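You operate a simulated robot arm through the tools that you are given. There is no shell and no other tool. Be economical: measure what you need, move in short steps, check, and stop when the job is done.

You run a simulated robot arm. Do the job below in one go: nothing can be reset, and whatever is moved stays where it is left.

JOB
Fit the yellow peg in the teal boat and stand the boat on the felt.
Fine: hold the boat in the vice for the fit; vice knob back at free. Where these are worked on the way, their far stop is far enough and under half their travel is too little: vice knob.

It is judged by the outcome, as a careful person would: the job done as asked, and still so three seconds after it is handed in. It fails if anything else is knocked over, pushed out of place, dropped, spilled or broken.

ROBOT AND FRAMES
A 7-joint arm with a two-finger parallel gripper, fixed in place. Base frame: the origin is at the foot of the arm, x ahead of it, y to its left, z up; the work surface is at about z = 740. Units: mm, rad, N and s.
With the tool pointing down near the work surface it reaches from about 300 to 680 mm from the base axis. Its first joint turns from -1.152 to 1.152 rad. Payload 1.57 kg.
The tool frame sits at the grasp point between the pads (the TCP): z along the fingers, y along the line on which they close. The tips reach 30 mm beyond it. The gripper opens to 110 mm. The fingers are 24 mm wide and 12 mm thick; the gripper's body (48 by 112 mm) begins 78 mm behind the TCP.
Orientation is told as [roll, pitch, yaw] about the base's x, y, z axes, in that order, counted from this pose: with the fingers straight down and closing along the base's y, the tool's x points along the base's -x, its y along +y and its z along -z.

CONTROLS
- The arm moves only by the tool apply_moves. Its arguments are lists of equal length, an entry for each row: "delta_pos": the shift along the base's x, y, z in mm, a list of three; "rot": the turn, a rotation vector about the base's x, y, z in rad, a list of three; "gripper": the gripper command, from -1 (shut) to 1 (fully open), values between in proportion. In form: {"delta_pos": [[x, y, z], ...], "rot": [[rx, ry, rz], ...], "gripper": [gripper, ...]}. A call has 1 to 20 rows; each row is the pose to reach, as a shift and turn from the pose commanded when the call began. Each row takes 0.2 s and may step no farther than 50 mm and 0.15 rad from the row before; otherwise, or with a gripper value out of range, the whole call is refused. Where a pose cannot be reached the arm comes as near as it can. A force on the tool above 70 N (or 10 N above the force at the start of the call, whichever is more), or a blocked arm, ends the call early, and 0.2 s more pass. Each finger travels about 108 mm/s and halts on what it meets, pressing with about 37 N; the grip force reading is that of the motor and also rises with nothing between the fingers. The clock runs only during rows and for 0.2 s after the last one: add rows that repeat a pose to give the fingers time. The reply holds the time, the measured pose of the TCP, the force on the tool along the base axes, the opening and the grip force, in the units named above and with some noise, with the torque about the TCP (base axes, N m) and any sound that the robot's microphone picked up, and new pictures: "views" is both (left out), scene, wrist or none.
- Cameras (640 x 400 px; columns grow to the right, rows downward): "scene" is fixed at [160.6, -394.9, 1394.9]; the picture's right is [0.79, -0.61, 0.00], its down [-0.39, -0.50, -0.77] and it looks along [0.47, 0.61, -0.64] (base axes); focal length 339 px, centre (320, 200). "wrist" rides on the gripper at [70, 16, -141] in the tool frame; the picture's right is [-0.23, 0.97, 0.00], its down [-0.86, -0.20, -0.48] and it looks along [-0.47, -0.11, 0.88] (tool axes); focal length 222 px, centre (320, 200). There is no depth. A picture from a camera that has moved, and an enlarged one, comes with that camera's place and axes in the base frame and with its lens.
- inspect(camera, box): a new picture of the part [left, top, right, bottom] of that camera's present view, enlarged. No time passes.
- close_job(): hands the job in; it is judged then, once.

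Work in short steps. Places have to be worked out from the pictures, the camera data and where the tool is seen: move nearer, look again, correct. Check each grasp and each placing, and mend what went wrong. You have 120 turns and 200 pictures in all, those below and enlarged ones among them. Open the gripper and draw the arm clear of the work before you hand the job in, unless the task says otherwise; then end with one line.

The tools are called after "Emit:" as a command line: name --argument value ..., lists and objects as JSON in quotes. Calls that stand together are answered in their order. apply_moves: Moves the arm, as the interface text tells. Its arguments: {"type":"object","properties":{"delta_pos":{"type":"array","items":{"type":"array","items":{"type":"number"}}},"rot":{"type":"array","items":{"type":"array","items":{"type":"number"}}},"gripper":{"type":"array","items":{"type":"number"}},"views":{"type":"string","enum":["both","scene","wrist","none"]}},"required":["delta_pos","rot","gripper"]} The other tools are called the same way: inspect (camera, box) takes an enlarged picture of a part of a camera's view; close_job () hands the job in.

At the start:

```text
clock: 0.0
tcp_pos: [490.2, 25.1, 1022.5]
ee_rot: [0.0, 0.0, 0.002]
contact_force: [-0.8, -0.1, 0.2]
wrist_torque: [0.0, -0.01, 0.03]
gripper_width: 110.1
finger_force: 0.1
```

scene: 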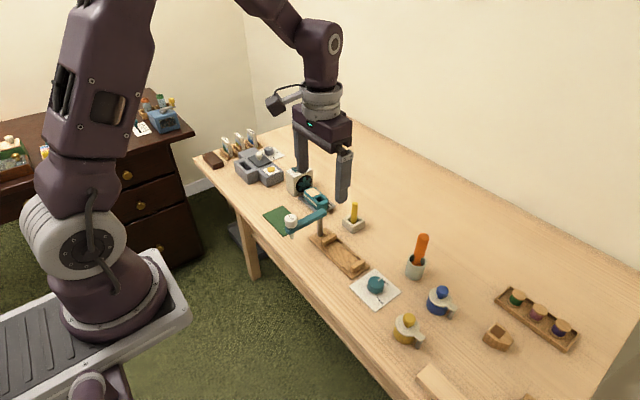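
wrist: 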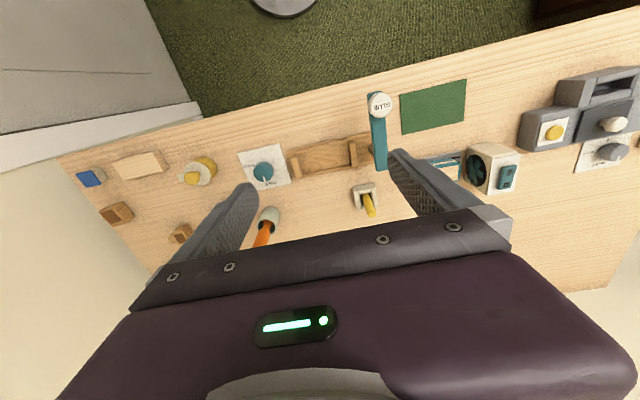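

I start by enlarging the views to identify the objects.

Emit:
inspect --camera "scene" --box '[190, 120, 350, 220]'

Emit:
inspect --camera "scene" --box '[260, 170, 420, 310]'

Emit:
inspect --camera "scene" --box '[380, 230, 600, 400]'

Emit:
inspect --camera "wrist" --box '[340, 70, 640, 230]'

```text
4.00 times, centred on (270, 170) of scene
camera zoom: at [160.6, -394.9, 1394.9], right [0.79, -0.61, 0.0], down [-0.39, -0.5, -0.77], along [0.47, 0.61, -0.64], focal length 1357 px, centre (520, 320)
```

zoom: 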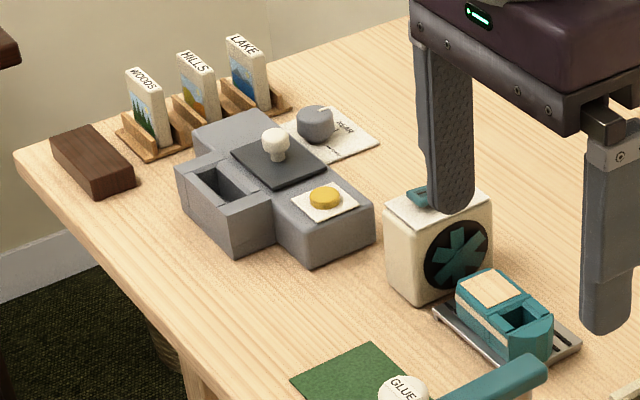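

```text
2.86 times, centred on (340, 240) of scene
camera zoom: at [160.6, -394.9, 1394.9], right [0.79, -0.61, 0.0], down [-0.39, -0.5, -0.77], along [0.47, 0.61, -0.64], focal length 969 px, centre (263, 86)
```

zoom: 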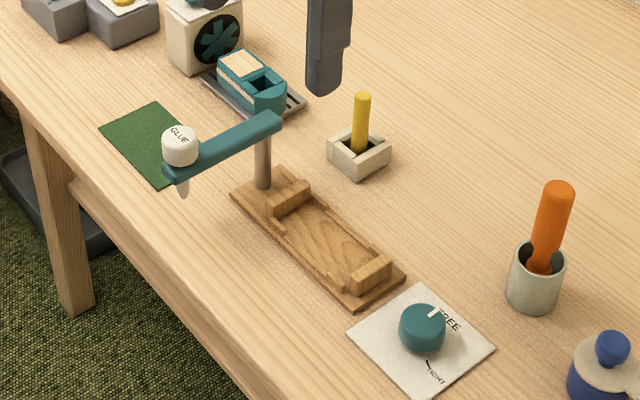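

```text
2.35 times, centred on (490, 315) of scene
camera zoom: at [160.6, -394.9, 1394.9], right [0.79, -0.61, 0.0], down [-0.39, -0.5, -0.77], along [0.47, 0.61, -0.64], focal length 798 px, centre (-80, -71)
```

zoom: 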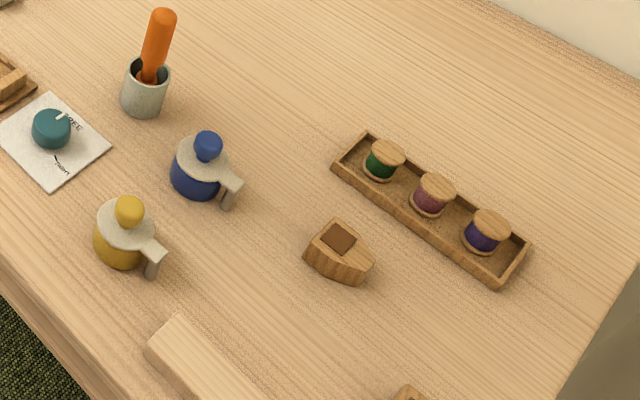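

```text
2.13 times, centred on (490, 150) of wrist
camera zoom: at [420.7, 41.2, 1163.1], right [0.23, 0.97, 0.0], down [0.86, -0.2, 0.48], along [0.47, -0.11, -0.88], focal length 474 px, centre (-43, 307)
```

zoom: 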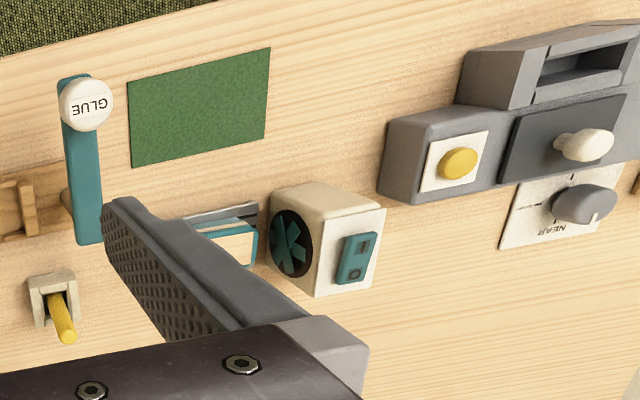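

The boat sits on a rack near (600,197), the peg in a holder near (648,87), the vice near (548,25), its knob near (540,-103), and the felt near (508,224). I move nearer to the boat to look.

Emit:
apply_moves --delta_pos '[[0, 40, -15], [10, 80, -30], [10, 120, -45], [10, 150, -60], [10, 150, -60]]' --rot '[[0, 0, 0], [0, 0, 0], [0, 0, 0], [0, 0, 0], [0, 0, 0]]' --gripper '[1, 1, 1, 1, 1]' --views "both"

```text
clock: 1.2
tcp_pos: [500.4, 176.9, 960.0]
ee_rot: [0.0, 0.001, 0.001]
contact_force: [0.1, 0.5, -0.5]
wrist_torque: [0.04, -0.01, 0.01]
gripper_width: 110.1
finger_force: 0.1
camera wrist: at [430.5, 191.7, 1102.9], right [0.23, 0.97, 0.0], down [0.85, -0.2, 0.48], along [0.47, -0.11, -0.88], focal length 222 px, centre (320, 200)
```

scene: 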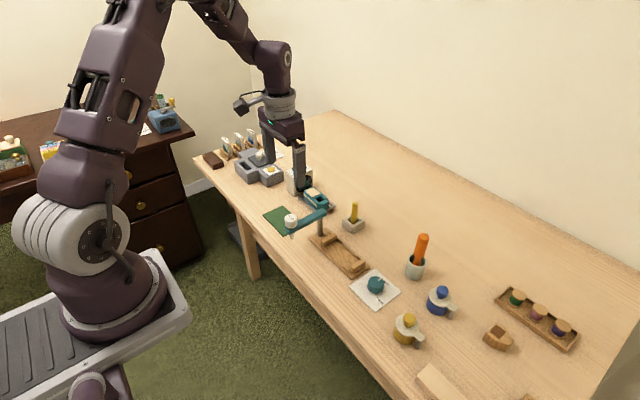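
wrist: 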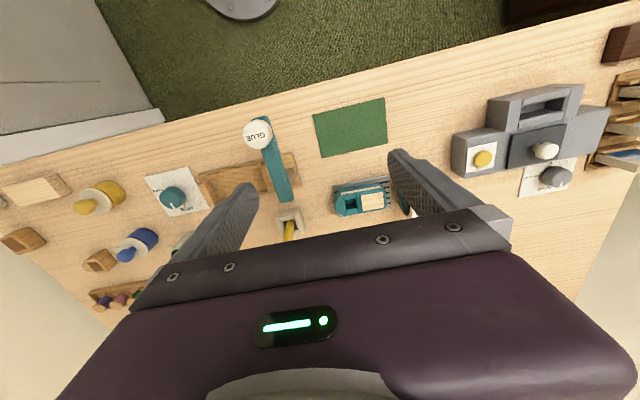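

Emit:
inspect --camera "wrist" --box '[320, 160, 400, 220]'

Emit:
inspect --camera "wrist" --box '[130, 100, 330, 250]'

Emit:
inspect --camera "scene" --box '[280, 180, 370, 240]'

```text
6.67 times, centred on (360, 190) of wrist
camera zoom: at [430.5, 191.7, 1102.9], right [0.23, 0.97, 0.0], down [0.85, -0.2, 0.48], along [0.47, -0.11, -0.88], focal length 1481 px, centre (53, 267)
```

zoom: 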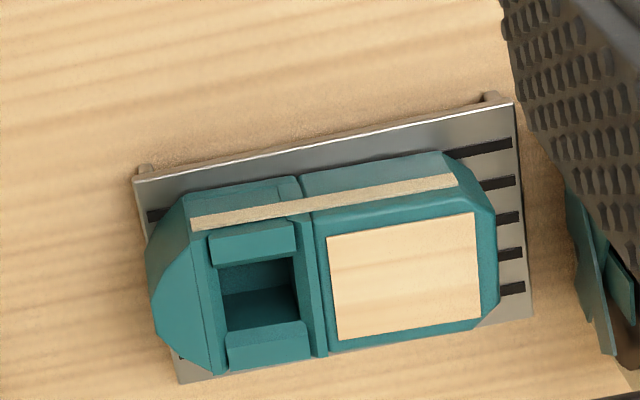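

```text
2.67 times, centred on (230, 175) of wrist
camera zoom: at [430.5, 191.7, 1102.9], right [0.23, 0.97, 0.0], down [0.85, -0.2, 0.48], along [0.47, -0.11, -0.88], focal length 592 px, centre (560, 267)
```

zoom: 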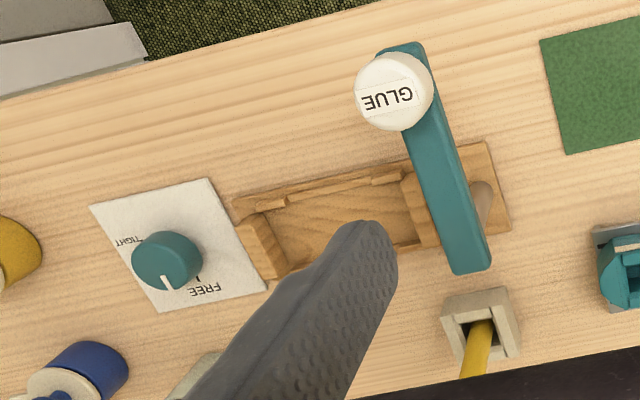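

```text
6.67 times, centred on (325, 210) of scene
camera zoom: at [160.7, -394.9, 1394.9], right [0.79, -0.61, 0.0], down [-0.39, -0.5, -0.77], along [0.47, 0.61, -0.64], focal length 2262 px, centre (287, 133)
```

zoom: 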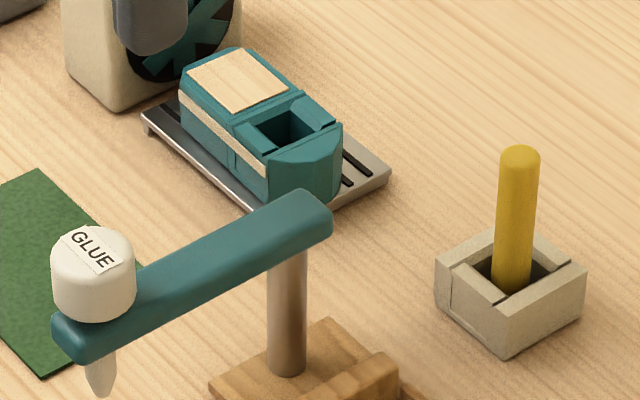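

The boat lies about along y, with the bow towards -y. I turn the gripper 90° so it closes across the boat's beam, with the camera on the -y side, and hover over the boat.

Emit:
apply_moves --delta_pos '[[10, 0, 0], [20, 5, 0], [30, 10, 0], [40, 15, 0], [50, 20, 0], [60, 25, 0], [70, 30, -10], [80, 35, -20], [90, 38, -30], [100, 40, -40], [107, 40, -50], [107, 40, -50]]' --rot '[[0, 0, 0.143], [0, 0, 0.286], [0, 0, 0.429], [0, 0, 0.571], [0, 0, 0.714], [0, 0, 0.857], [0, 0, 1.0], [0, 0, 1.143], [0, 0, 1.286], [0, 0, 1.428], [0, 0, 1.5708], [0, 0, 1.5708]]' --gripper '[1, 1, 1, 1, 1, 1, 1, 1, 1, 1, 1, 1]' --views "both"

```text
clock: 3.8
tcp_pos: [608.0, 216.9, 912.0]
ee_rot: [0.001, 0.0, 1.572]
contact_force: [0.2, 0.7, 0.0]
wrist_torque: [0.01, 0.01, 0.0]
gripper_width: 110.2
finger_force: 0.1
camera wrist: at [591.8, 145.6, 1053.5], right [-0.97, 0.23, 0.0], down [0.2, 0.86, 0.48], along [0.11, 0.47, -0.88], focal length 222 px, centre (320, 200)
```

scene: 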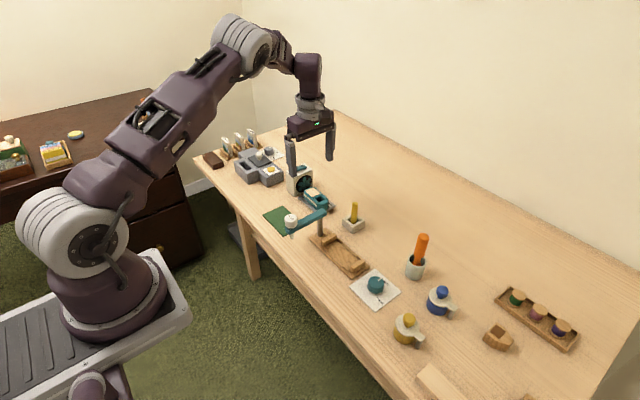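
wrist: 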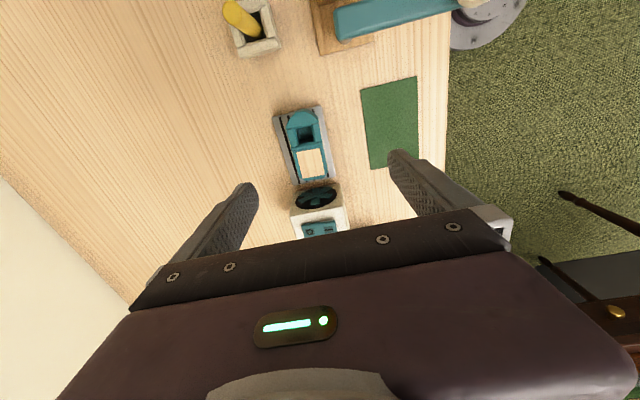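

Emit:
inspect --camera "wrist" --box '[250, 90, 370, 200]'

Emit:
inspect --camera "wrist" --box '[200, 0, 440, 150]'

```text
3.64 times, centred on (310, 145) of wrist
camera zoom: at [591.8, 145.6, 1053.5], right [-0.97, 0.23, 0.0], down [0.2, 0.86, 0.48], along [0.11, 0.47, -0.88], focal length 808 px, centre (356, 400)
```

zoom: 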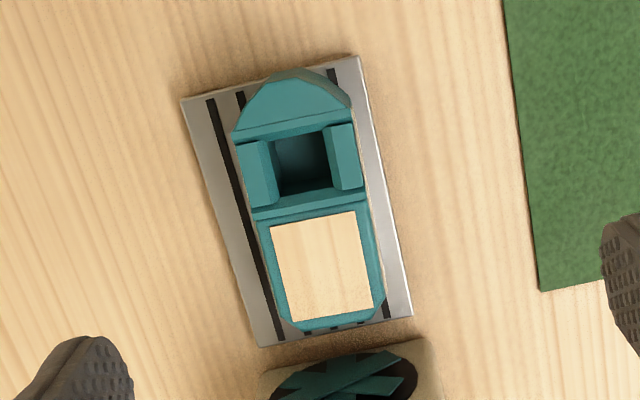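

```text
2.67 times, centred on (320, 75) of wrist
camera zoom: at [591.8, 145.6, 1053.5], right [-0.97, 0.23, 0.0], down [0.2, 0.86, 0.48], along [0.11, 0.47, -0.88], focal length 592 px, centre (320, 533)
```

zoom: 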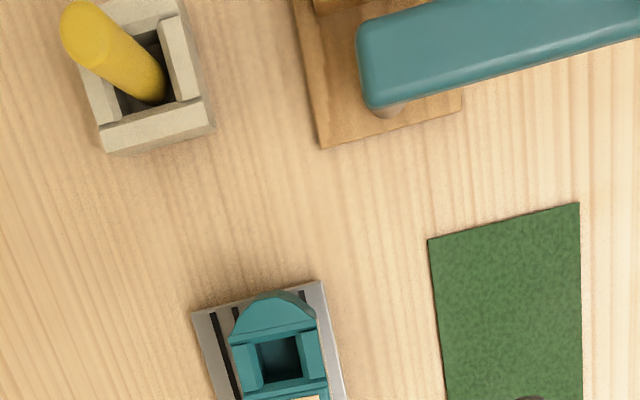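

Boat centre is about (622,215), its axis turned about -0.14 rad from y. I align with it and come down partway to check.

Emit:
apply_moves --delta_pos '[[7, 0, -20], [14, -1, -40], [14, -1, -60], [14, -1, -72], [14, -1, -72]]' --rot '[[0, 0, -0.07], [0, 0, -0.138], [0, 0, -0.138], [0, 0, -0.138], [0, 0, -0.138]]' --gripper '[1, 1, 1, 1, 1]' --views "both"

```text
clock: 5.0
tcp_pos: [621.9, 216.3, 838.9]
ee_rot: [0.0, 0.0, 1.434]
contact_force: [0.1, 0.0, -0.4]
wrist_torque: [0.0, -0.01, 0.02]
gripper_width: 110.3
finger_force: 0.1
camera wrist: at [596.3, 147.3, 981.1], right [-0.93, 0.36, 0.0], down [0.32, 0.82, 0.48], along [0.17, 0.45, -0.88], focal length 222 px, centre (320, 200)
```

scene: 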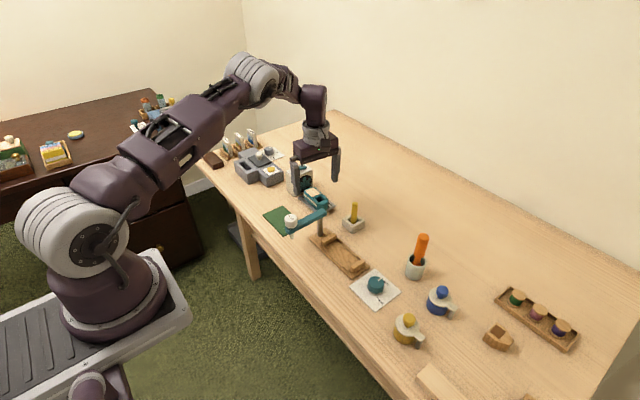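
wrist: 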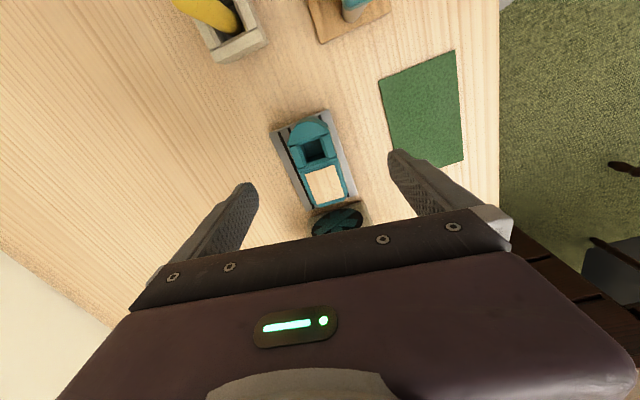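

The re-measured centre agrees with the TCP. I lower to z=796, still open, and check clearance.

Emit:
apply_moves --delta_pos '[[0, 0, -20], [0, 0, -43], [0, 0, -43]]' --rot '[[0, 0, 0], [0, 0, 0], [0, 0, 0]]' --gripper '[0.6, 0.1, 0.1]' --views "wrist"

Emit:
inspect --camera "scene" --box '[270, 150, 370, 220]'

```text
clock: 5.8
tcp_pos: [621.0, 213.9, 797.2]
ee_rot: [0.002, 0.0, 1.433]
contact_force: [0.2, 0.1, 0.1]
wrist_torque: [-0.02, 0.03, -0.01]
gripper_width: 60.9
finger_force: 0.0
camera wrist: at [596.3, 147.1, 938.2], right [-0.93, 0.36, 0.0], down [0.32, 0.82, 0.48], along [0.17, 0.45, -0.88], focal length 222 px, centre (320, 200)
```

wrist: 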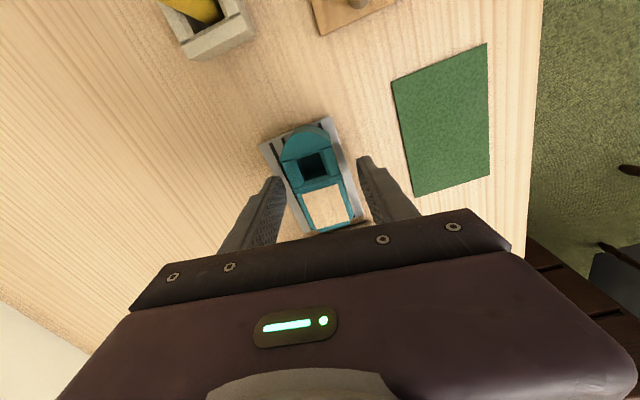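

```text
5.71 times, centred on (320, 185) of scene
camera zoom: at [160.6, -394.9, 1394.9], right [0.79, -0.61, 0.0], down [-0.39, -0.5, -0.77], along [0.47, 0.61, -0.64], focal length 1939 px, centre (320, 286)
```

zoom: 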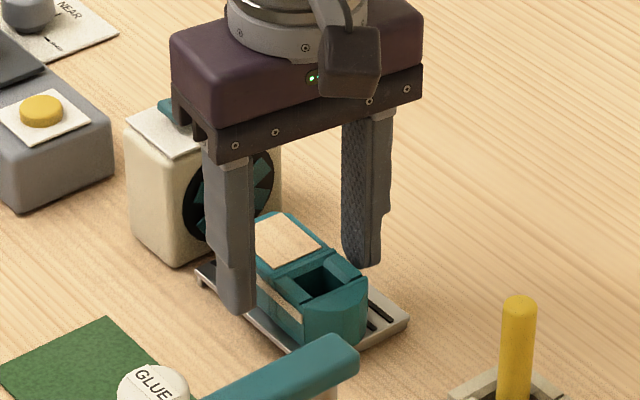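

The fingers straddle the boat with clearance above the rack, so I close.

Emit:
apply_moves --delta_pos '[[0, 0, -3], [0, 0, -3], [0, 0, -3], [0, 0, -3]]' --rot '[[0, 0, 0], [0, 0, 0], [0, 0, 0], [0, 0, 0]]' --gripper '[-0.2, -0.4, -0.5, -0.5]' --views "wrist"

Emit:
inspect --camera "scene" --box '[270, 150, 370, 220]'

```text
clock: 6.8
tcp_pos: [620.8, 214.7, 793.4]
ee_rot: [-0.002, 0.0, 1.433]
contact_force: [2.4, -0.2, 6.1]
wrist_torque: [0.0, -0.07, 0.06]
gripper_width: 39.4
finger_force: 37.3
camera wrist: at [596.4, 147.0, 935.8], right [-0.93, 0.36, 0.0], down [0.31, 0.82, 0.48], along [0.17, 0.45, -0.88], focal length 222 px, centre (320, 200)
```

wrist: 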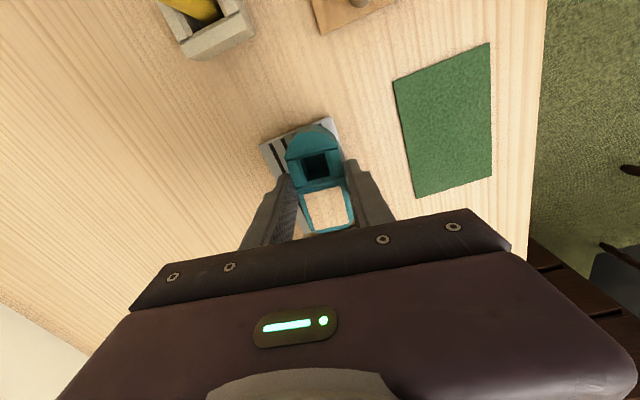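

```text
5.71 times, centred on (320, 185) of scene
camera zoom: at [160.5, -395.0, 1394.9], right [0.79, -0.61, 0.0], down [-0.39, -0.5, -0.77], along [0.47, 0.61, -0.64], focal length 1939 px, centre (320, 286)
```

zoom: 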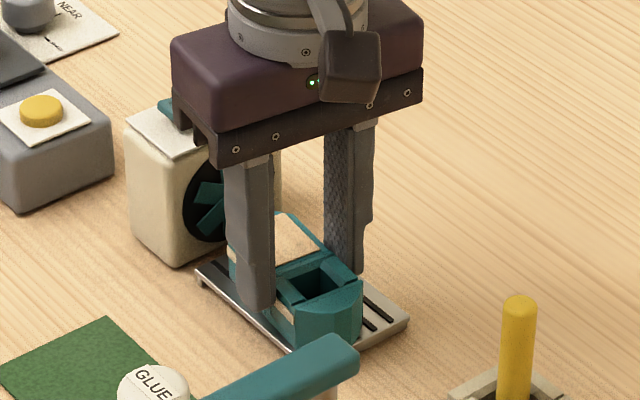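

Gripped at 39 mm beam. I lift straight up.

Emit:
apply_moves --delta_pos '[[0, 0, 10], [0, 0, 30], [0, 0, 60], [0, 0, 90], [0, 0, 110]]' --rot '[[0, 0, 0], [0, 0, 0], [0, 0, 0], [0, 0, 0], [0, 0, 0]]' --gripper '[-0.5, -0.5, -0.5, -0.5, -0.5]' --views "both"

Emit:
inspect --camera "scene" --box '[260, 110, 380, 220]'

```text
clock: 8.0
tcp_pos: [621.3, 214.9, 904.4]
ee_rot: [0.0, 0.0, 1.433]
contact_force: [-0.4, 0.5, -1.0]
wrist_torque: [-0.01, 0.0, 0.01]
gripper_width: 39.1
finger_force: 36.9
camera wrist: at [595.9, 146.6, 1045.8], right [-0.93, 0.36, 0.0], down [0.32, 0.82, 0.48], along [0.17, 0.45, -0.88], focal length 222 px, centre (320, 200)
```

scene: 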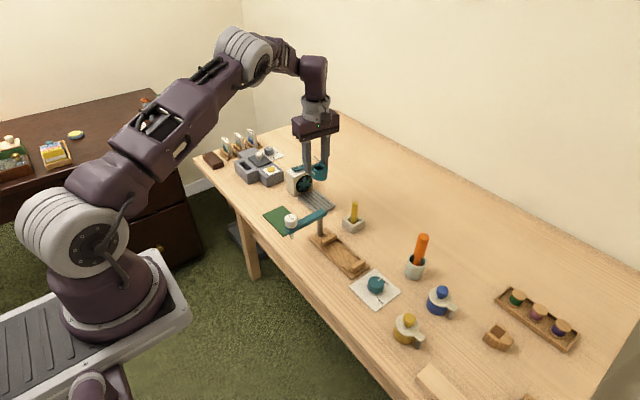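
wrist: 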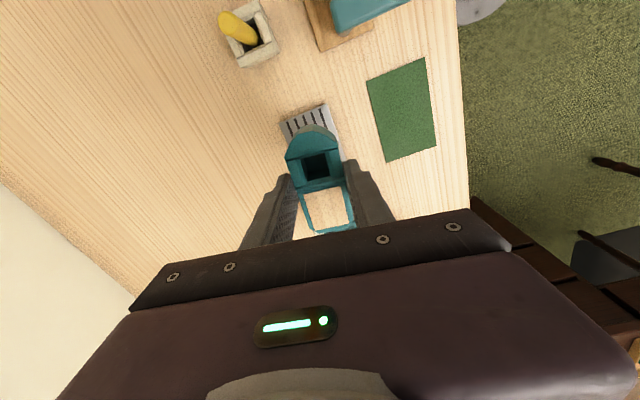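

```text
3.64 times, centred on (320, 165) of scene
camera zoom: at [160.6, -394.9, 1394.9], right [0.79, -0.61, 0.0], down [-0.39, -0.5, -0.77], along [0.47, 0.61, -0.64], focal length 1234 px, centre (320, 327)
```

zoom: 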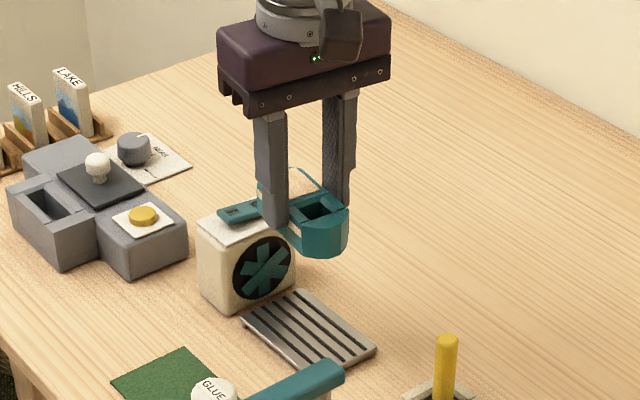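

The boat is held level, with its bow towards -y. I carry it high past the end of the glue arm to hover beside the vice and look.

Emit:
apply_moves --delta_pos '[[0, -10, 30], [0, -50, 45], [0, -90, 45], [-10, -125, 45], [-30, -150, 45], [-50, -160, 45], [-65, -160, 45], [-65, -160, 45]]' --rot '[[0, 0, 0], [0, 0, 0.04], [0, 0, 0.08], [0, 0, 0.138], [0, 0, 0.138], [0, 0, 0.138], [0, 0, 0.138], [0, 0, 0.138]]' --gripper '[-0.5, -0.5, -0.5, -0.5, -0.5, -0.5, -0.5, -0.5]' --views "wrist"

Emit:
inspect --camera "wrist" --box '[200, 0, 440, 180]'

Emit:
inspect --camera "scene" --box '[280, 190, 400, 310]'

```text
clock: 9.8
tcp_pos: [555.0, 55.5, 948.3]
ee_rot: [0.0, 0.0, 1.57]
contact_force: [-0.3, 1.2, 0.8]
wrist_torque: [-0.01, -0.04, -0.04]
gripper_width: 39.3
finger_force: 37.1
camera wrist: at [539.6, -15.3, 1090.7], right [-0.97, 0.23, 0.0], down [0.2, 0.85, 0.48], along [0.11, 0.47, -0.88], focal length 222 px, centre (320, 200)
```

wrist: 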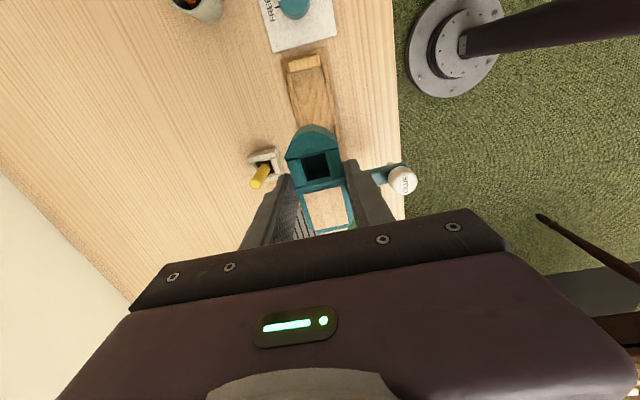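

```text
2.22 times, centred on (320, 90) of wrist
camera zoom: at [539.6, -15.3, 1090.7], right [-0.97, 0.23, 0.0], down [0.2, 0.85, 0.48], along [0.11, 0.47, -0.88], focal length 494 px, centre (320, 444)
```

zoom: 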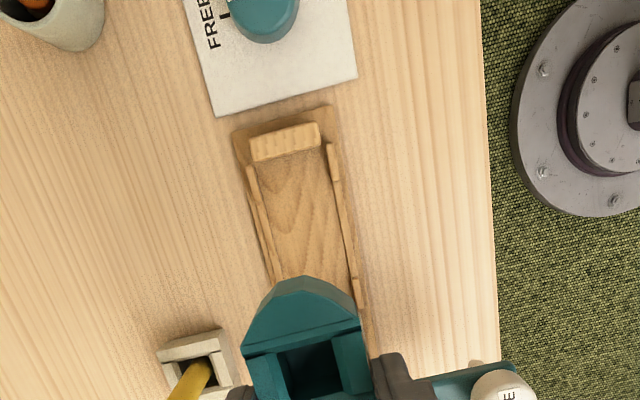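

```text
3.33 times, centred on (340, 250) of scene
camera zoom: at [160.6, -394.9, 1394.9], right [0.79, -0.61, 0.0], down [-0.39, -0.5, -0.77], along [0.47, 0.61, -0.64], focal length 1131 px, centre (253, 33)
```

zoom: 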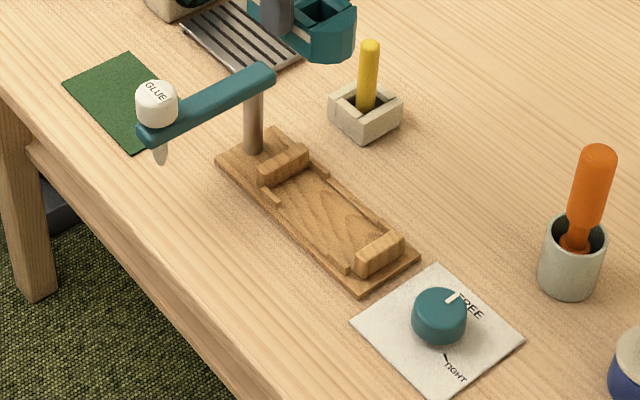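

The vice rails are about 45 mm apart, centred near x=555, with the jaws' middle near y=23. I move over it and lower to a check height.

Emit:
apply_moves --delta_pos '[[0, -32, 0], [0, -32, -40], [0, -32, -80], [0, -32, -103], [0, -32, -103]]' --rot '[[0, 0, 0], [0, 0, 0], [0, 0, 0], [0, 0, 0], [0, 0, 0]]' --gripper '[-0.5, -0.5, -0.5, -0.5, -0.5]' --views "wrist"

Emit:
inspect --camera "scene" --box '[290, 180, 400, 290]'

Emit:
inspect --camera "wrist" --box '[240, 50, 400, 240]'

```text
clock: 11.0
tcp_pos: [556.5, 23.9, 845.2]
ee_rot: [0.0, 0.001, 1.571]
contact_force: [0.3, -0.4, -0.6]
wrist_torque: [-0.03, -0.01, -0.01]
gripper_width: 39.3
finger_force: 37.5
camera wrist: at [540.2, -48.1, 987.1], right [-0.97, 0.23, 0.0], down [0.2, 0.86, 0.48], along [0.11, 0.47, -0.88], focal length 222 px, centre (320, 200)
```

wrist: 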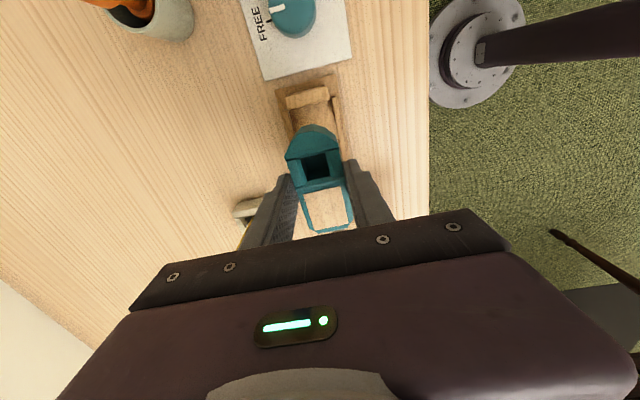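

```text
3.64 times, centred on (345, 235) of scene
camera zoom: at [160.6, -394.9, 1394.9], right [0.79, -0.61, 0.0], down [-0.39, -0.5, -0.77], along [0.47, 0.61, -0.64], focal length 1234 px, centre (229, 73)
```

zoom: 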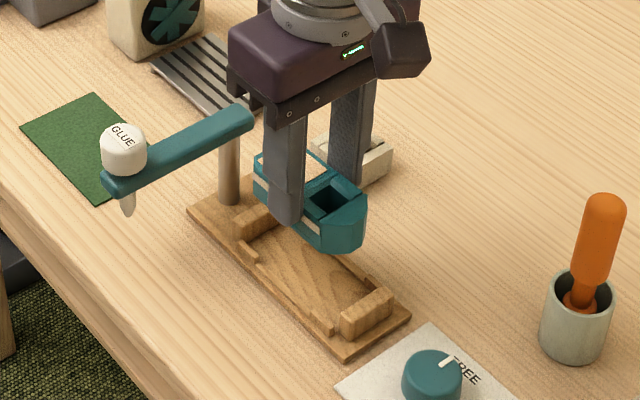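

```text
2.11 times, centred on (320, 145) of wrist
camera zoom: at [540.2, -48.1, 987.1], right [-0.97, 0.23, 0.0], down [0.2, 0.86, 0.48], along [0.11, 0.47, -0.88], focal length 468 px, centre (320, 316)
```

zoom: 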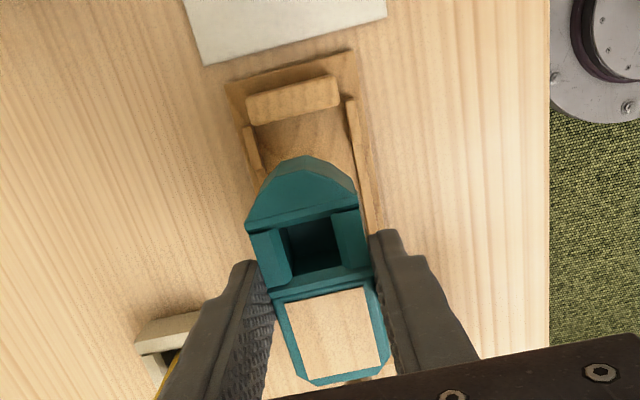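

The alignment looks right (jaw centre x≈555, yaw 0). I lower to z=803 and check again.

Emit:
apply_moves --delta_pos '[[-1, -1, -15], [-1, -1, -30], [-1, -1, -42], [-1, -1, -42]]' --rot '[[0, 0, 0], [0, 0, 0], [0, 0, 0], [0, 0, 0]]' --gripper '[-0.5, -0.5, -0.5, -0.5]' --views "wrist"

Emit:
inspect --camera "scene" --box '[300, 200, 390, 290]'

Emit:
inspect --camera "wrist" --box '[240, 50, 400, 240]'

```text
clock: 12.0
tcp_pos: [555.3, 21.3, 803.4]
ee_rot: [0.0, -0.001, 1.572]
contact_force: [0.5, 0.7, -1.0]
wrist_torque: [0.03, 0.05, 0.01]
gripper_width: 39.2
finger_force: 37.1
camera wrist: at [539.9, -49.2, 944.6], right [-0.97, 0.23, 0.0], down [0.2, 0.86, 0.48], along [0.11, 0.47, -0.88], focal length 222 px, centre (320, 200)
```

wrist: 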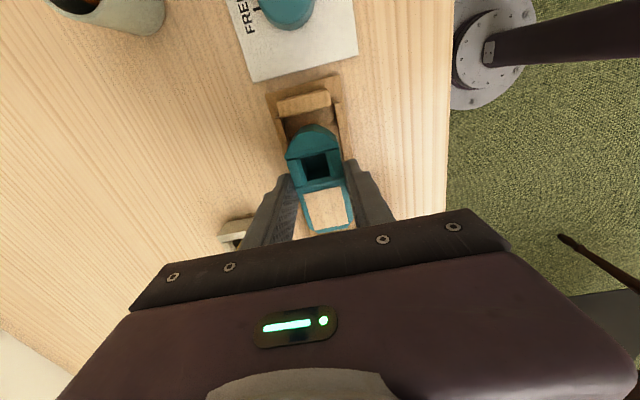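

```text
4.44 times, centred on (345, 245) of scene
camera zoom: at [160.6, -394.9, 1394.9], right [0.79, -0.61, 0.0], down [-0.39, -0.5, -0.77], along [0.47, 0.61, -0.64], focal length 1508 px, centre (209, 0)
```

zoom: 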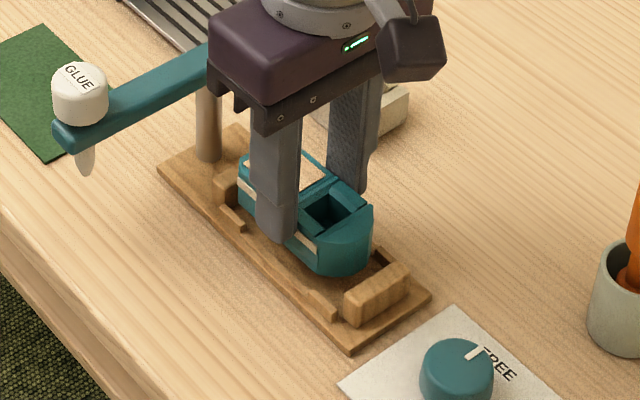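

```text
2.11 times, centred on (320, 145) of wrist
camera zoom: at [539.9, -49.2, 944.6], right [-0.97, 0.23, 0.0], down [0.2, 0.86, 0.48], along [0.11, 0.47, -0.88], focal length 468 px, centre (320, 316)
```

zoom: 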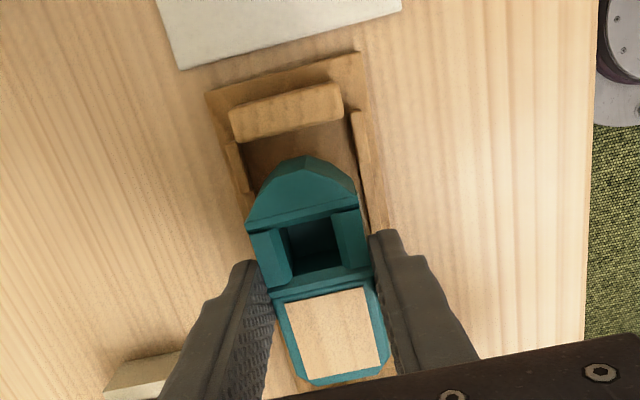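

The boat sits between jaws and rails. I lower slowly until it lands.

Emit:
apply_moves --delta_pos '[[0, 0.5, -4], [0, 0.5, -7], [0, 0.5, -9], [0, 0.5, -9]]' --rot '[[0, 0, 0], [0, 0, 0], [0, 0, 0], [0, 0, 0]]' --gripper '[-0.5, -0.5, -0.5, -0.5]' --views "none"

Emit:
inspect --camera "scene" --box '[300, 200, 390, 290]'

```text
clock: 13.0
tcp_pos: [555.1, 21.3, 795.1]
ee_rot: [0.001, 0.0, 1.571]
contact_force: [0.0, -1.7, -0.7]
wrist_torque: [-0.02, 0.0, -0.02]
gripper_width: 39.2
finger_force: 37.2
```

```text
4.44 times, centred on (345, 245) of scene
camera zoom: at [160.6, -394.9, 1394.9], right [0.79, -0.61, 0.0], down [-0.39, -0.5, -0.77], along [0.47, 0.61, -0.64], focal length 1508 px, centre (209, 0)
```

zoom: 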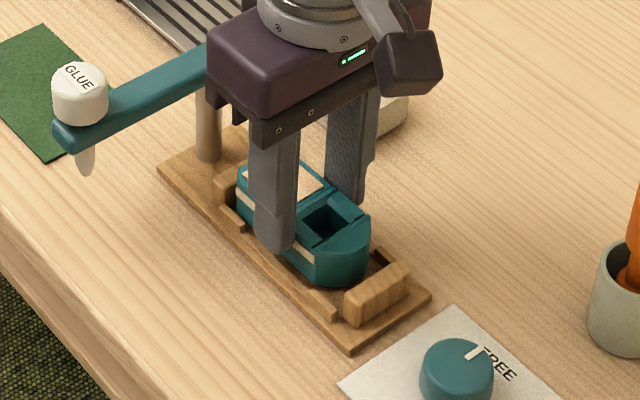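

No contact yet; I continue down in small steps.

Emit:
apply_moves --delta_pos '[[0, 0, -2], [0, 0, -4], [0, 0, -4]]' --rot '[[0, 0, 0], [0, 0, 0], [0, 0, 0]]' --gripper '[-0.5, -0.5, -0.5]' --views "none"

```text
clock: 13.8
tcp_pos: [556.7, 22.2, 790.7]
ee_rot: [0.0, -0.002, 1.573]
contact_force: [-0.7, -3.0, 0.8]
wrist_torque: [-0.04, -0.05, -0.03]
gripper_width: 39.4
finger_force: 36.8
```

A light -y push suggests the stern is brushing the +y jaw, so I shift 2 mm towards -y and go on.

Emit:
apply_moves --delta_pos '[[0, -2, 0], [0, -2, -2], [0, -2, -3], [0, -2, -3]]' --rot '[[0, 0, 0], [0, 0, 0], [0, 0, 0], [0, 0, 0]]' --gripper '[-0.5, -0.5, -0.5, -0.5]' --views "wrist"

Emit:
inspect --camera "scene" --box '[300, 200, 390, 290]'

Emit:
inspect --camera "wrist" --box '[240, 50, 400, 240]'

```text
clock: 14.8
tcp_pos: [555.9, 21.4, 787.6]
ee_rot: [0.002, 0.001, 1.57]
contact_force: [-5.6, 0.9, 30.2]
wrist_torque: [0.07, 0.22, 0.11]
gripper_width: 39.3
finger_force: 37.1
camera wrist: at [539.4, -49.8, 929.5], right [-0.97, 0.23, 0.0], down [0.2, 0.85, 0.48], along [0.11, 0.47, -0.88], focal length 222 px, centre (320, 200)
```

wrist: 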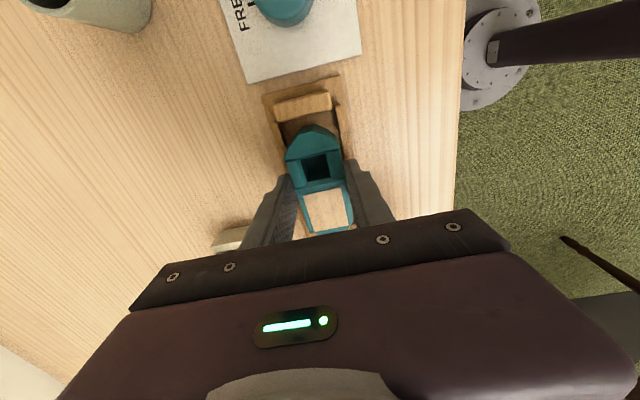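

```text
4.44 times, centred on (345, 245) of scene
camera zoom: at [160.0, -394.9, 1395.0], right [0.79, -0.61, 0.0], down [-0.39, -0.5, -0.77], along [0.47, 0.61, -0.64], focal length 1508 px, centre (209, 0)
```

zoom: 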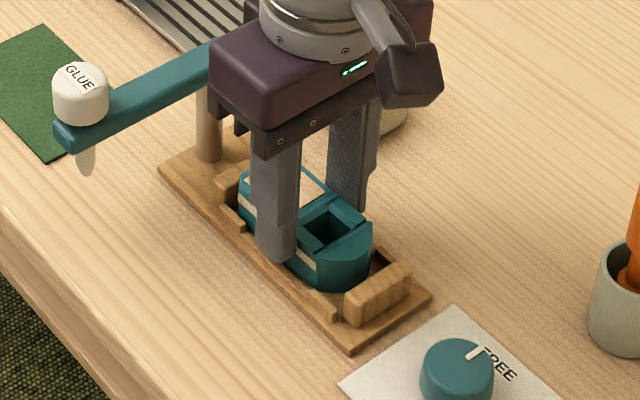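

```text
2.11 times, centred on (320, 145) of wrist
camera zoom: at [539.4, -49.8, 929.5], right [-0.97, 0.23, 0.0], down [0.2, 0.85, 0.48], along [0.11, 0.47, -0.88], focal length 468 px, centre (320, 316)
```

zoom: 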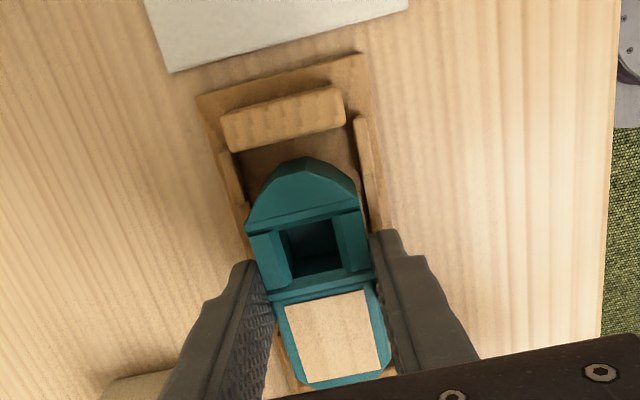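

Landed firmly (30 N). I ease off slightly and open the fingers a little.

Emit:
apply_moves --delta_pos '[[0, 0, 1], [0, 0, 1], [0, 0, 1], [0, 0, 1]]' --rot '[[0, 0, 0], [0, 0, 0], [0, 0, 0], [0, 0, 0]]' --gripper '[-0.5, -0.2, -0.05, -0.05]' --views "none"

Emit:
inspect --camera "scene" --box '[300, 200, 390, 290]'

Emit:
inspect --camera "wrist" --box '[240, 50, 400, 240]'

```text
clock: 15.8
tcp_pos: [555.2, 20.5, 788.1]
ee_rot: [0.0, 0.001, 1.569]
contact_force: [0.7, 0.2, 0.3]
wrist_torque: [-0.03, -0.01, 0.05]
gripper_width: 52.8
finger_force: 0.0
```

```text
4.44 times, centred on (345, 245) of scene
camera zoom: at [160.6, -394.9, 1394.9], right [0.79, -0.61, 0.0], down [-0.39, -0.5, -0.77], along [0.47, 0.61, -0.64], focal length 1508 px, centre (209, 0)
```

zoom: 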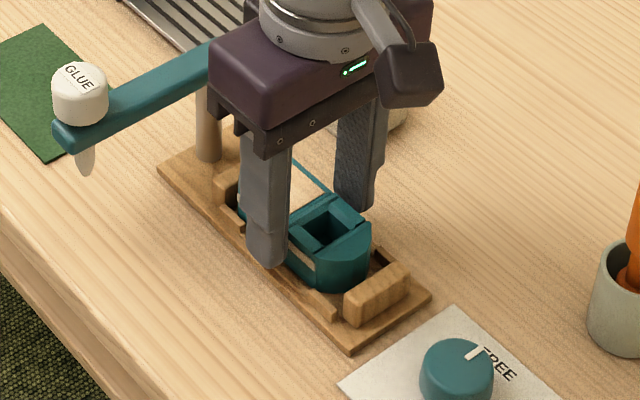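

```text
2.11 times, centred on (320, 145) of wrist
camera zoom: at [539.3, -50.1, 929.9], right [-0.97, 0.23, 0.0], down [0.2, 0.86, 0.48], along [0.11, 0.47, -0.88], focal length 468 px, centre (320, 316)
```

zoom: 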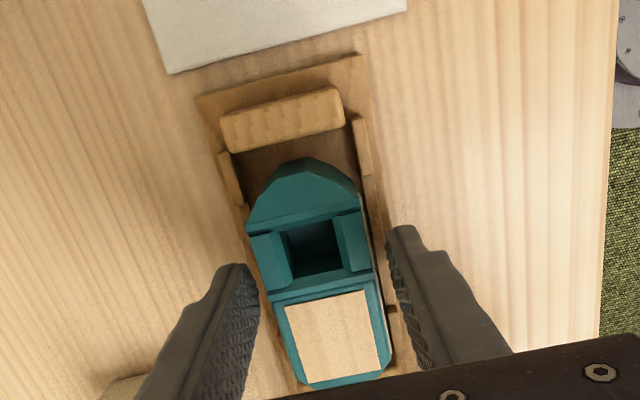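

The boat stands in the vice. I rise and move towards the knob to look at its dial.

Emit:
apply_moves --delta_pos '[[0, 0, 20], [0, 0, 60], [0, -20, 95], [-5, -60, 110], [-10, -90, 110], [-10, -90, 110]]' --rot '[[0, 0, 0], [0, 0, 0], [0, 0, 0], [0, 0, 0], [0, 0, 0], [0, 0, 0]]' --gripper '[0, 0, 0, 0, 0, 0]' --views "wrist"

Emit:
inspect --camera "scene" --box '[290, 200, 410, 320]'

Emit:
inspect --camera "wrist" --box '[240, 50, 400, 230]'

```text
clock: 17.2
tcp_pos: [545.3, -70.2, 898.7]
ee_rot: [0.001, -0.002, 1.572]
contact_force: [-0.2, -0.3, 0.0]
wrist_torque: [-0.01, 0.02, 0.01]
gripper_width: 55.1
finger_force: 0.0
camera wrist: at [529.3, -140.9, 1039.5], right [-0.97, 0.23, 0.0], down [0.2, 0.86, 0.48], along [0.11, 0.47, -0.88], focal length 222 px, centre (320, 200)
```

wrist: 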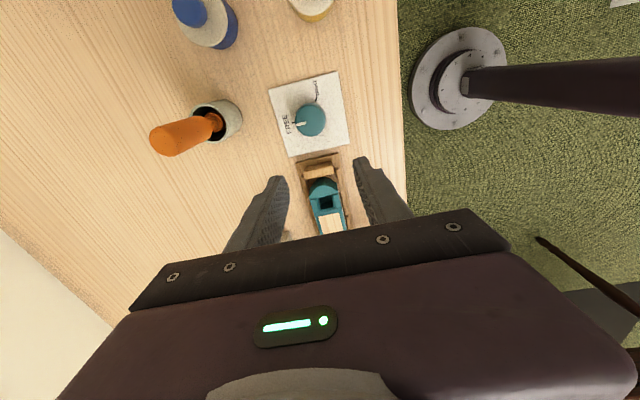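

```text
3.33 times, centred on (350, 260) of scene
camera zoom: at [160.6, -394.9, 1394.9], right [0.79, -0.61, 0.0], down [-0.39, -0.5, -0.77], along [0.47, 0.61, -0.64], focal length 1131 px, centre (220, 0)
```

zoom: 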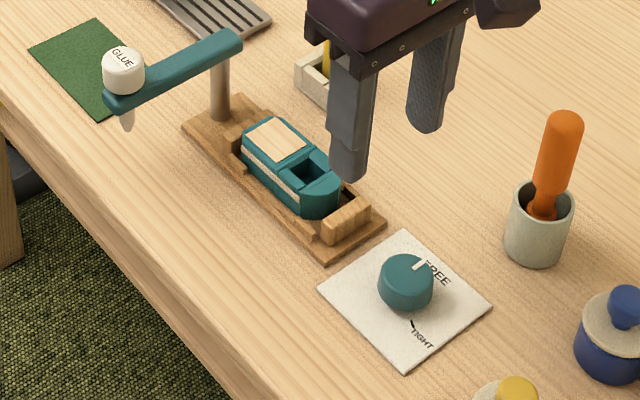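

```text
2.22 times, centred on (320, 140) of wrist
camera zoom: at [529.3, -140.9, 1039.5], right [-0.97, 0.23, 0.0], down [0.2, 0.86, 0.48], along [0.11, 0.47, -0.88], focal length 494 px, centre (320, 333)
```

zoom: 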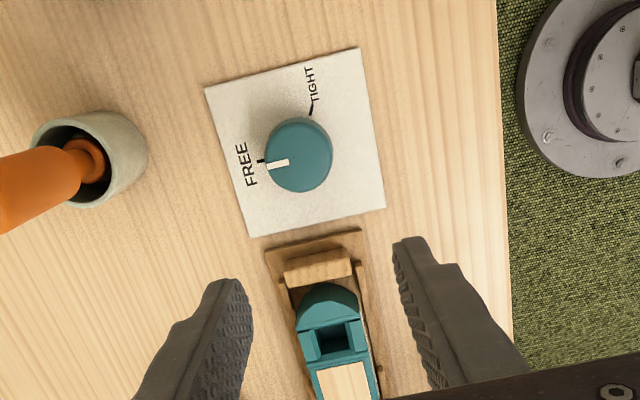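

The knob centre is about (549.5,-101), diameter about 34, and FREE→TIGHT is a clockwise quarter turn. I move above it and lower partway.

Emit:
apply_moves --delta_pos '[[4, -31, -20], [4, -31, -60], [4, -31, -75], [4, -31, -75]]' --rot '[[0, 0, 0], [0, 0, 0], [0, 0, 0], [0, 0, 0]]' --gripper '[0.1, 0.1, 0.1, 0.1]' --views "wrist"

Emit:
inspect --camera "scene" --box '[320, 210, 430, 320]'

Emit:
inspect --camera "wrist" --box '[240, 80, 400, 240]'

```text
clock: 18.2
tcp_pos: [548.9, -100.6, 824.0]
ee_rot: [0.001, -0.002, 1.57]
contact_force: [0.0, -0.8, 0.3]
wrist_torque: [-0.07, -0.03, -0.05]
gripper_width: 60.2
finger_force: 0.0
camera wrist: at [532.9, -170.8, 965.1], right [-0.97, 0.23, 0.0], down [0.2, 0.85, 0.48], along [0.11, 0.47, -0.88], focal length 222 px, centre (320, 200)
```

wrist: 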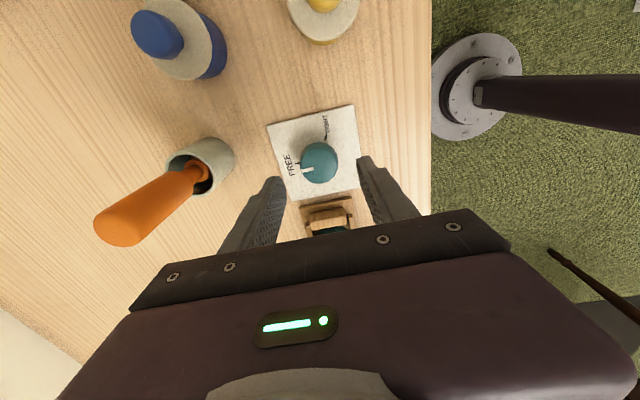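

```text
3.64 times, centred on (375, 265) of scene
camera zoom: at [160.6, -394.9, 1394.9], right [0.79, -0.61, 0.0], down [-0.39, -0.5, -0.77], along [0.47, 0.61, -0.64], focal length 1234 px, centre (120, -36)
```

zoom: 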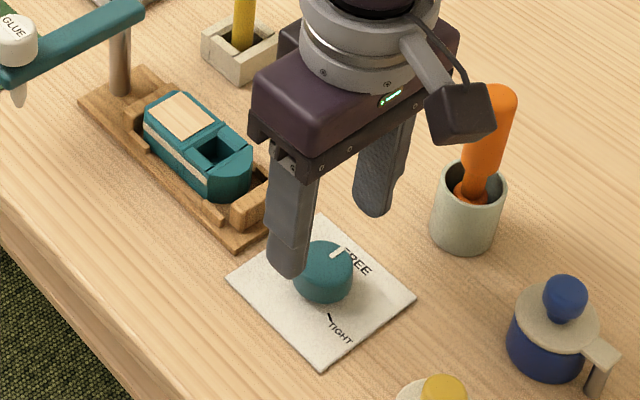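

```text
2.50 times, centred on (320, 160) of wrist
camera zoom: at [532.9, -170.8, 965.1], right [-0.97, 0.23, 0.0], down [0.2, 0.85, 0.48], along [0.11, 0.47, -0.88], focal length 555 px, centre (320, 300)
```

zoom: 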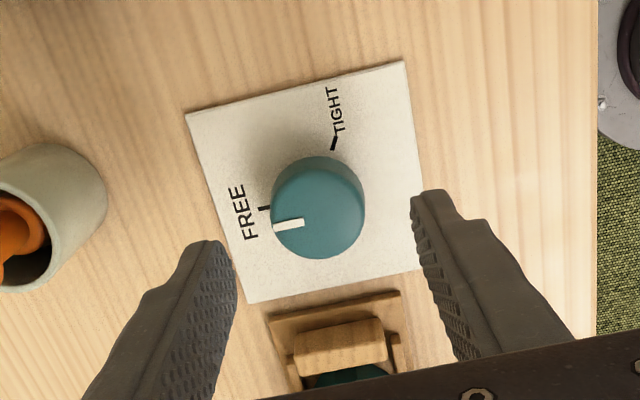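

The knob is centred at about (549.5,-102.5). I lower around it and grip.

Emit:
apply_moves --delta_pos '[[0.5, -2, -20], [0.5, -2, -46], [0.5, -2, -46], [0.5, -2, -46], [0.5, -2, -46], [0.5, -2, -46]]' --rot '[[0, 0, 0], [0, 0, 0], [0, 0, 0], [0, 0, 0], [0, 0, 0], [0, 0, 0]]' --gripper '[0.1, 0.1, 0.1, -0.5, -0.8, -0.8]' --views "wrist"

Emit:
inspect --camera "scene" --box '[320, 210, 430, 320]'

```text
clock: 19.6
tcp_pos: [550.6, -101.2, 778.0]
ee_rot: [-0.001, 0.001, 1.571]
contact_force: [0.0, -0.1, -6.3]
wrist_torque: [-0.28, -0.03, -0.04]
gripper_width: 37.5
finger_force: 43.8
camera wrist: at [534.0, -172.8, 919.0], right [-0.97, 0.23, 0.0], down [0.2, 0.85, 0.48], along [0.11, 0.47, -0.88], focal length 222 px, centre (320, 200)
```

wrist: 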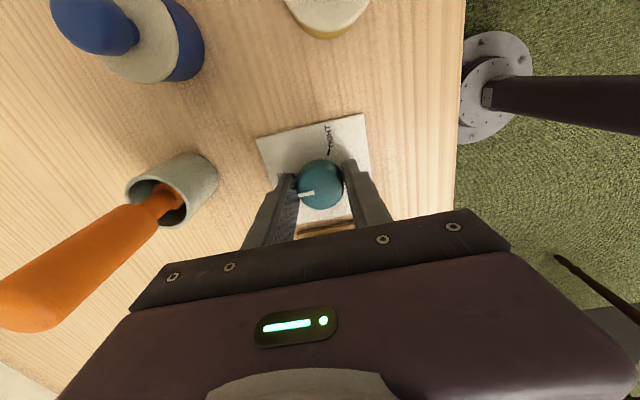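

```text
3.64 times, centred on (375, 265) of scene
camera zoom: at [160.7, -394.9, 1394.9], right [0.79, -0.61, 0.0], down [-0.39, -0.5, -0.77], along [0.47, 0.61, -0.64], focal length 1234 px, centre (120, -36)
```

zoom: 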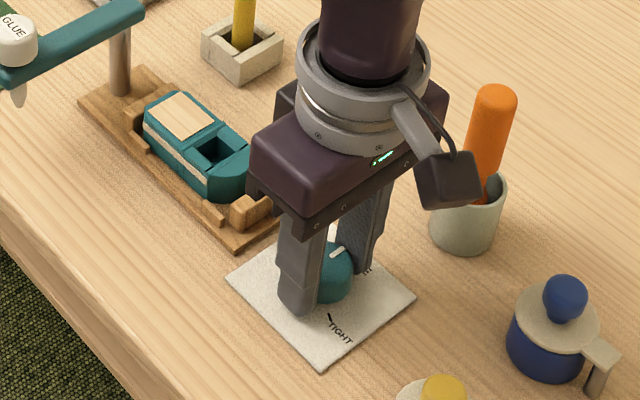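

Knob gripped; I turn it clockwise a bit over half and check.

Emit:
apply_moves --delta_pos '[[0, 0, 0], [0, 0, 0], [0, 0, 0], [0, 0, 0], [0, 0, 0], [0, 0, 0], [0, 0, 0], [0, 0, 0]]' --rot '[[0, 0, -0.12], [0, 0, -0.24], [0, 0, -0.36], [0, 0, -0.48], [0, 0, -0.6], [0, 0, -0.72], [0, 0, -0.84], [0, 0, -0.9]]' --gripper '[-0.8, -0.8, -0.8, -0.8, -0.8, -0.8, -0.8, -0.8]' --views "wrist"

Emit:
inspect --camera "scene" --box '[320, 210, 430, 320]'

```text
clock: 21.4
tcp_pos: [548.8, -102.4, 775.9]
ee_rot: [0.004, 0.001, 0.67]
contact_force: [-17.2, 15.1, 4.6]
wrist_torque: [0.73, 0.26, 0.02]
gripper_width: 37.3
finger_force: 43.6
camera wrist: at [484.4, -133.0, 919.1], right [-0.43, 0.9, 0.0], down [0.8, 0.37, 0.48], along [0.43, 0.21, -0.88], focal length 222 px, centre (320, 200)
```

wrist: 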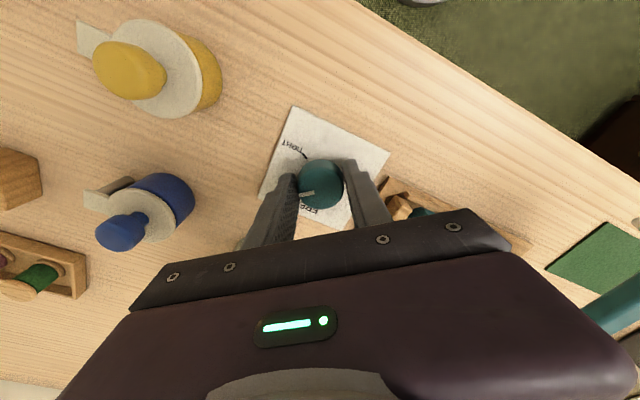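

```text
3.64 times, centred on (375, 265) of scene
camera zoom: at [160.2, -394.6, 1395.1], right [0.79, -0.61, 0.0], down [-0.39, -0.5, -0.77], along [0.47, 0.61, -0.64], focal length 1234 px, centre (120, -36)
```

zoom: 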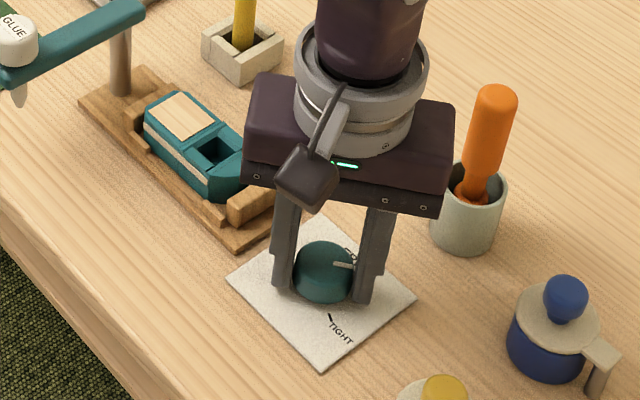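

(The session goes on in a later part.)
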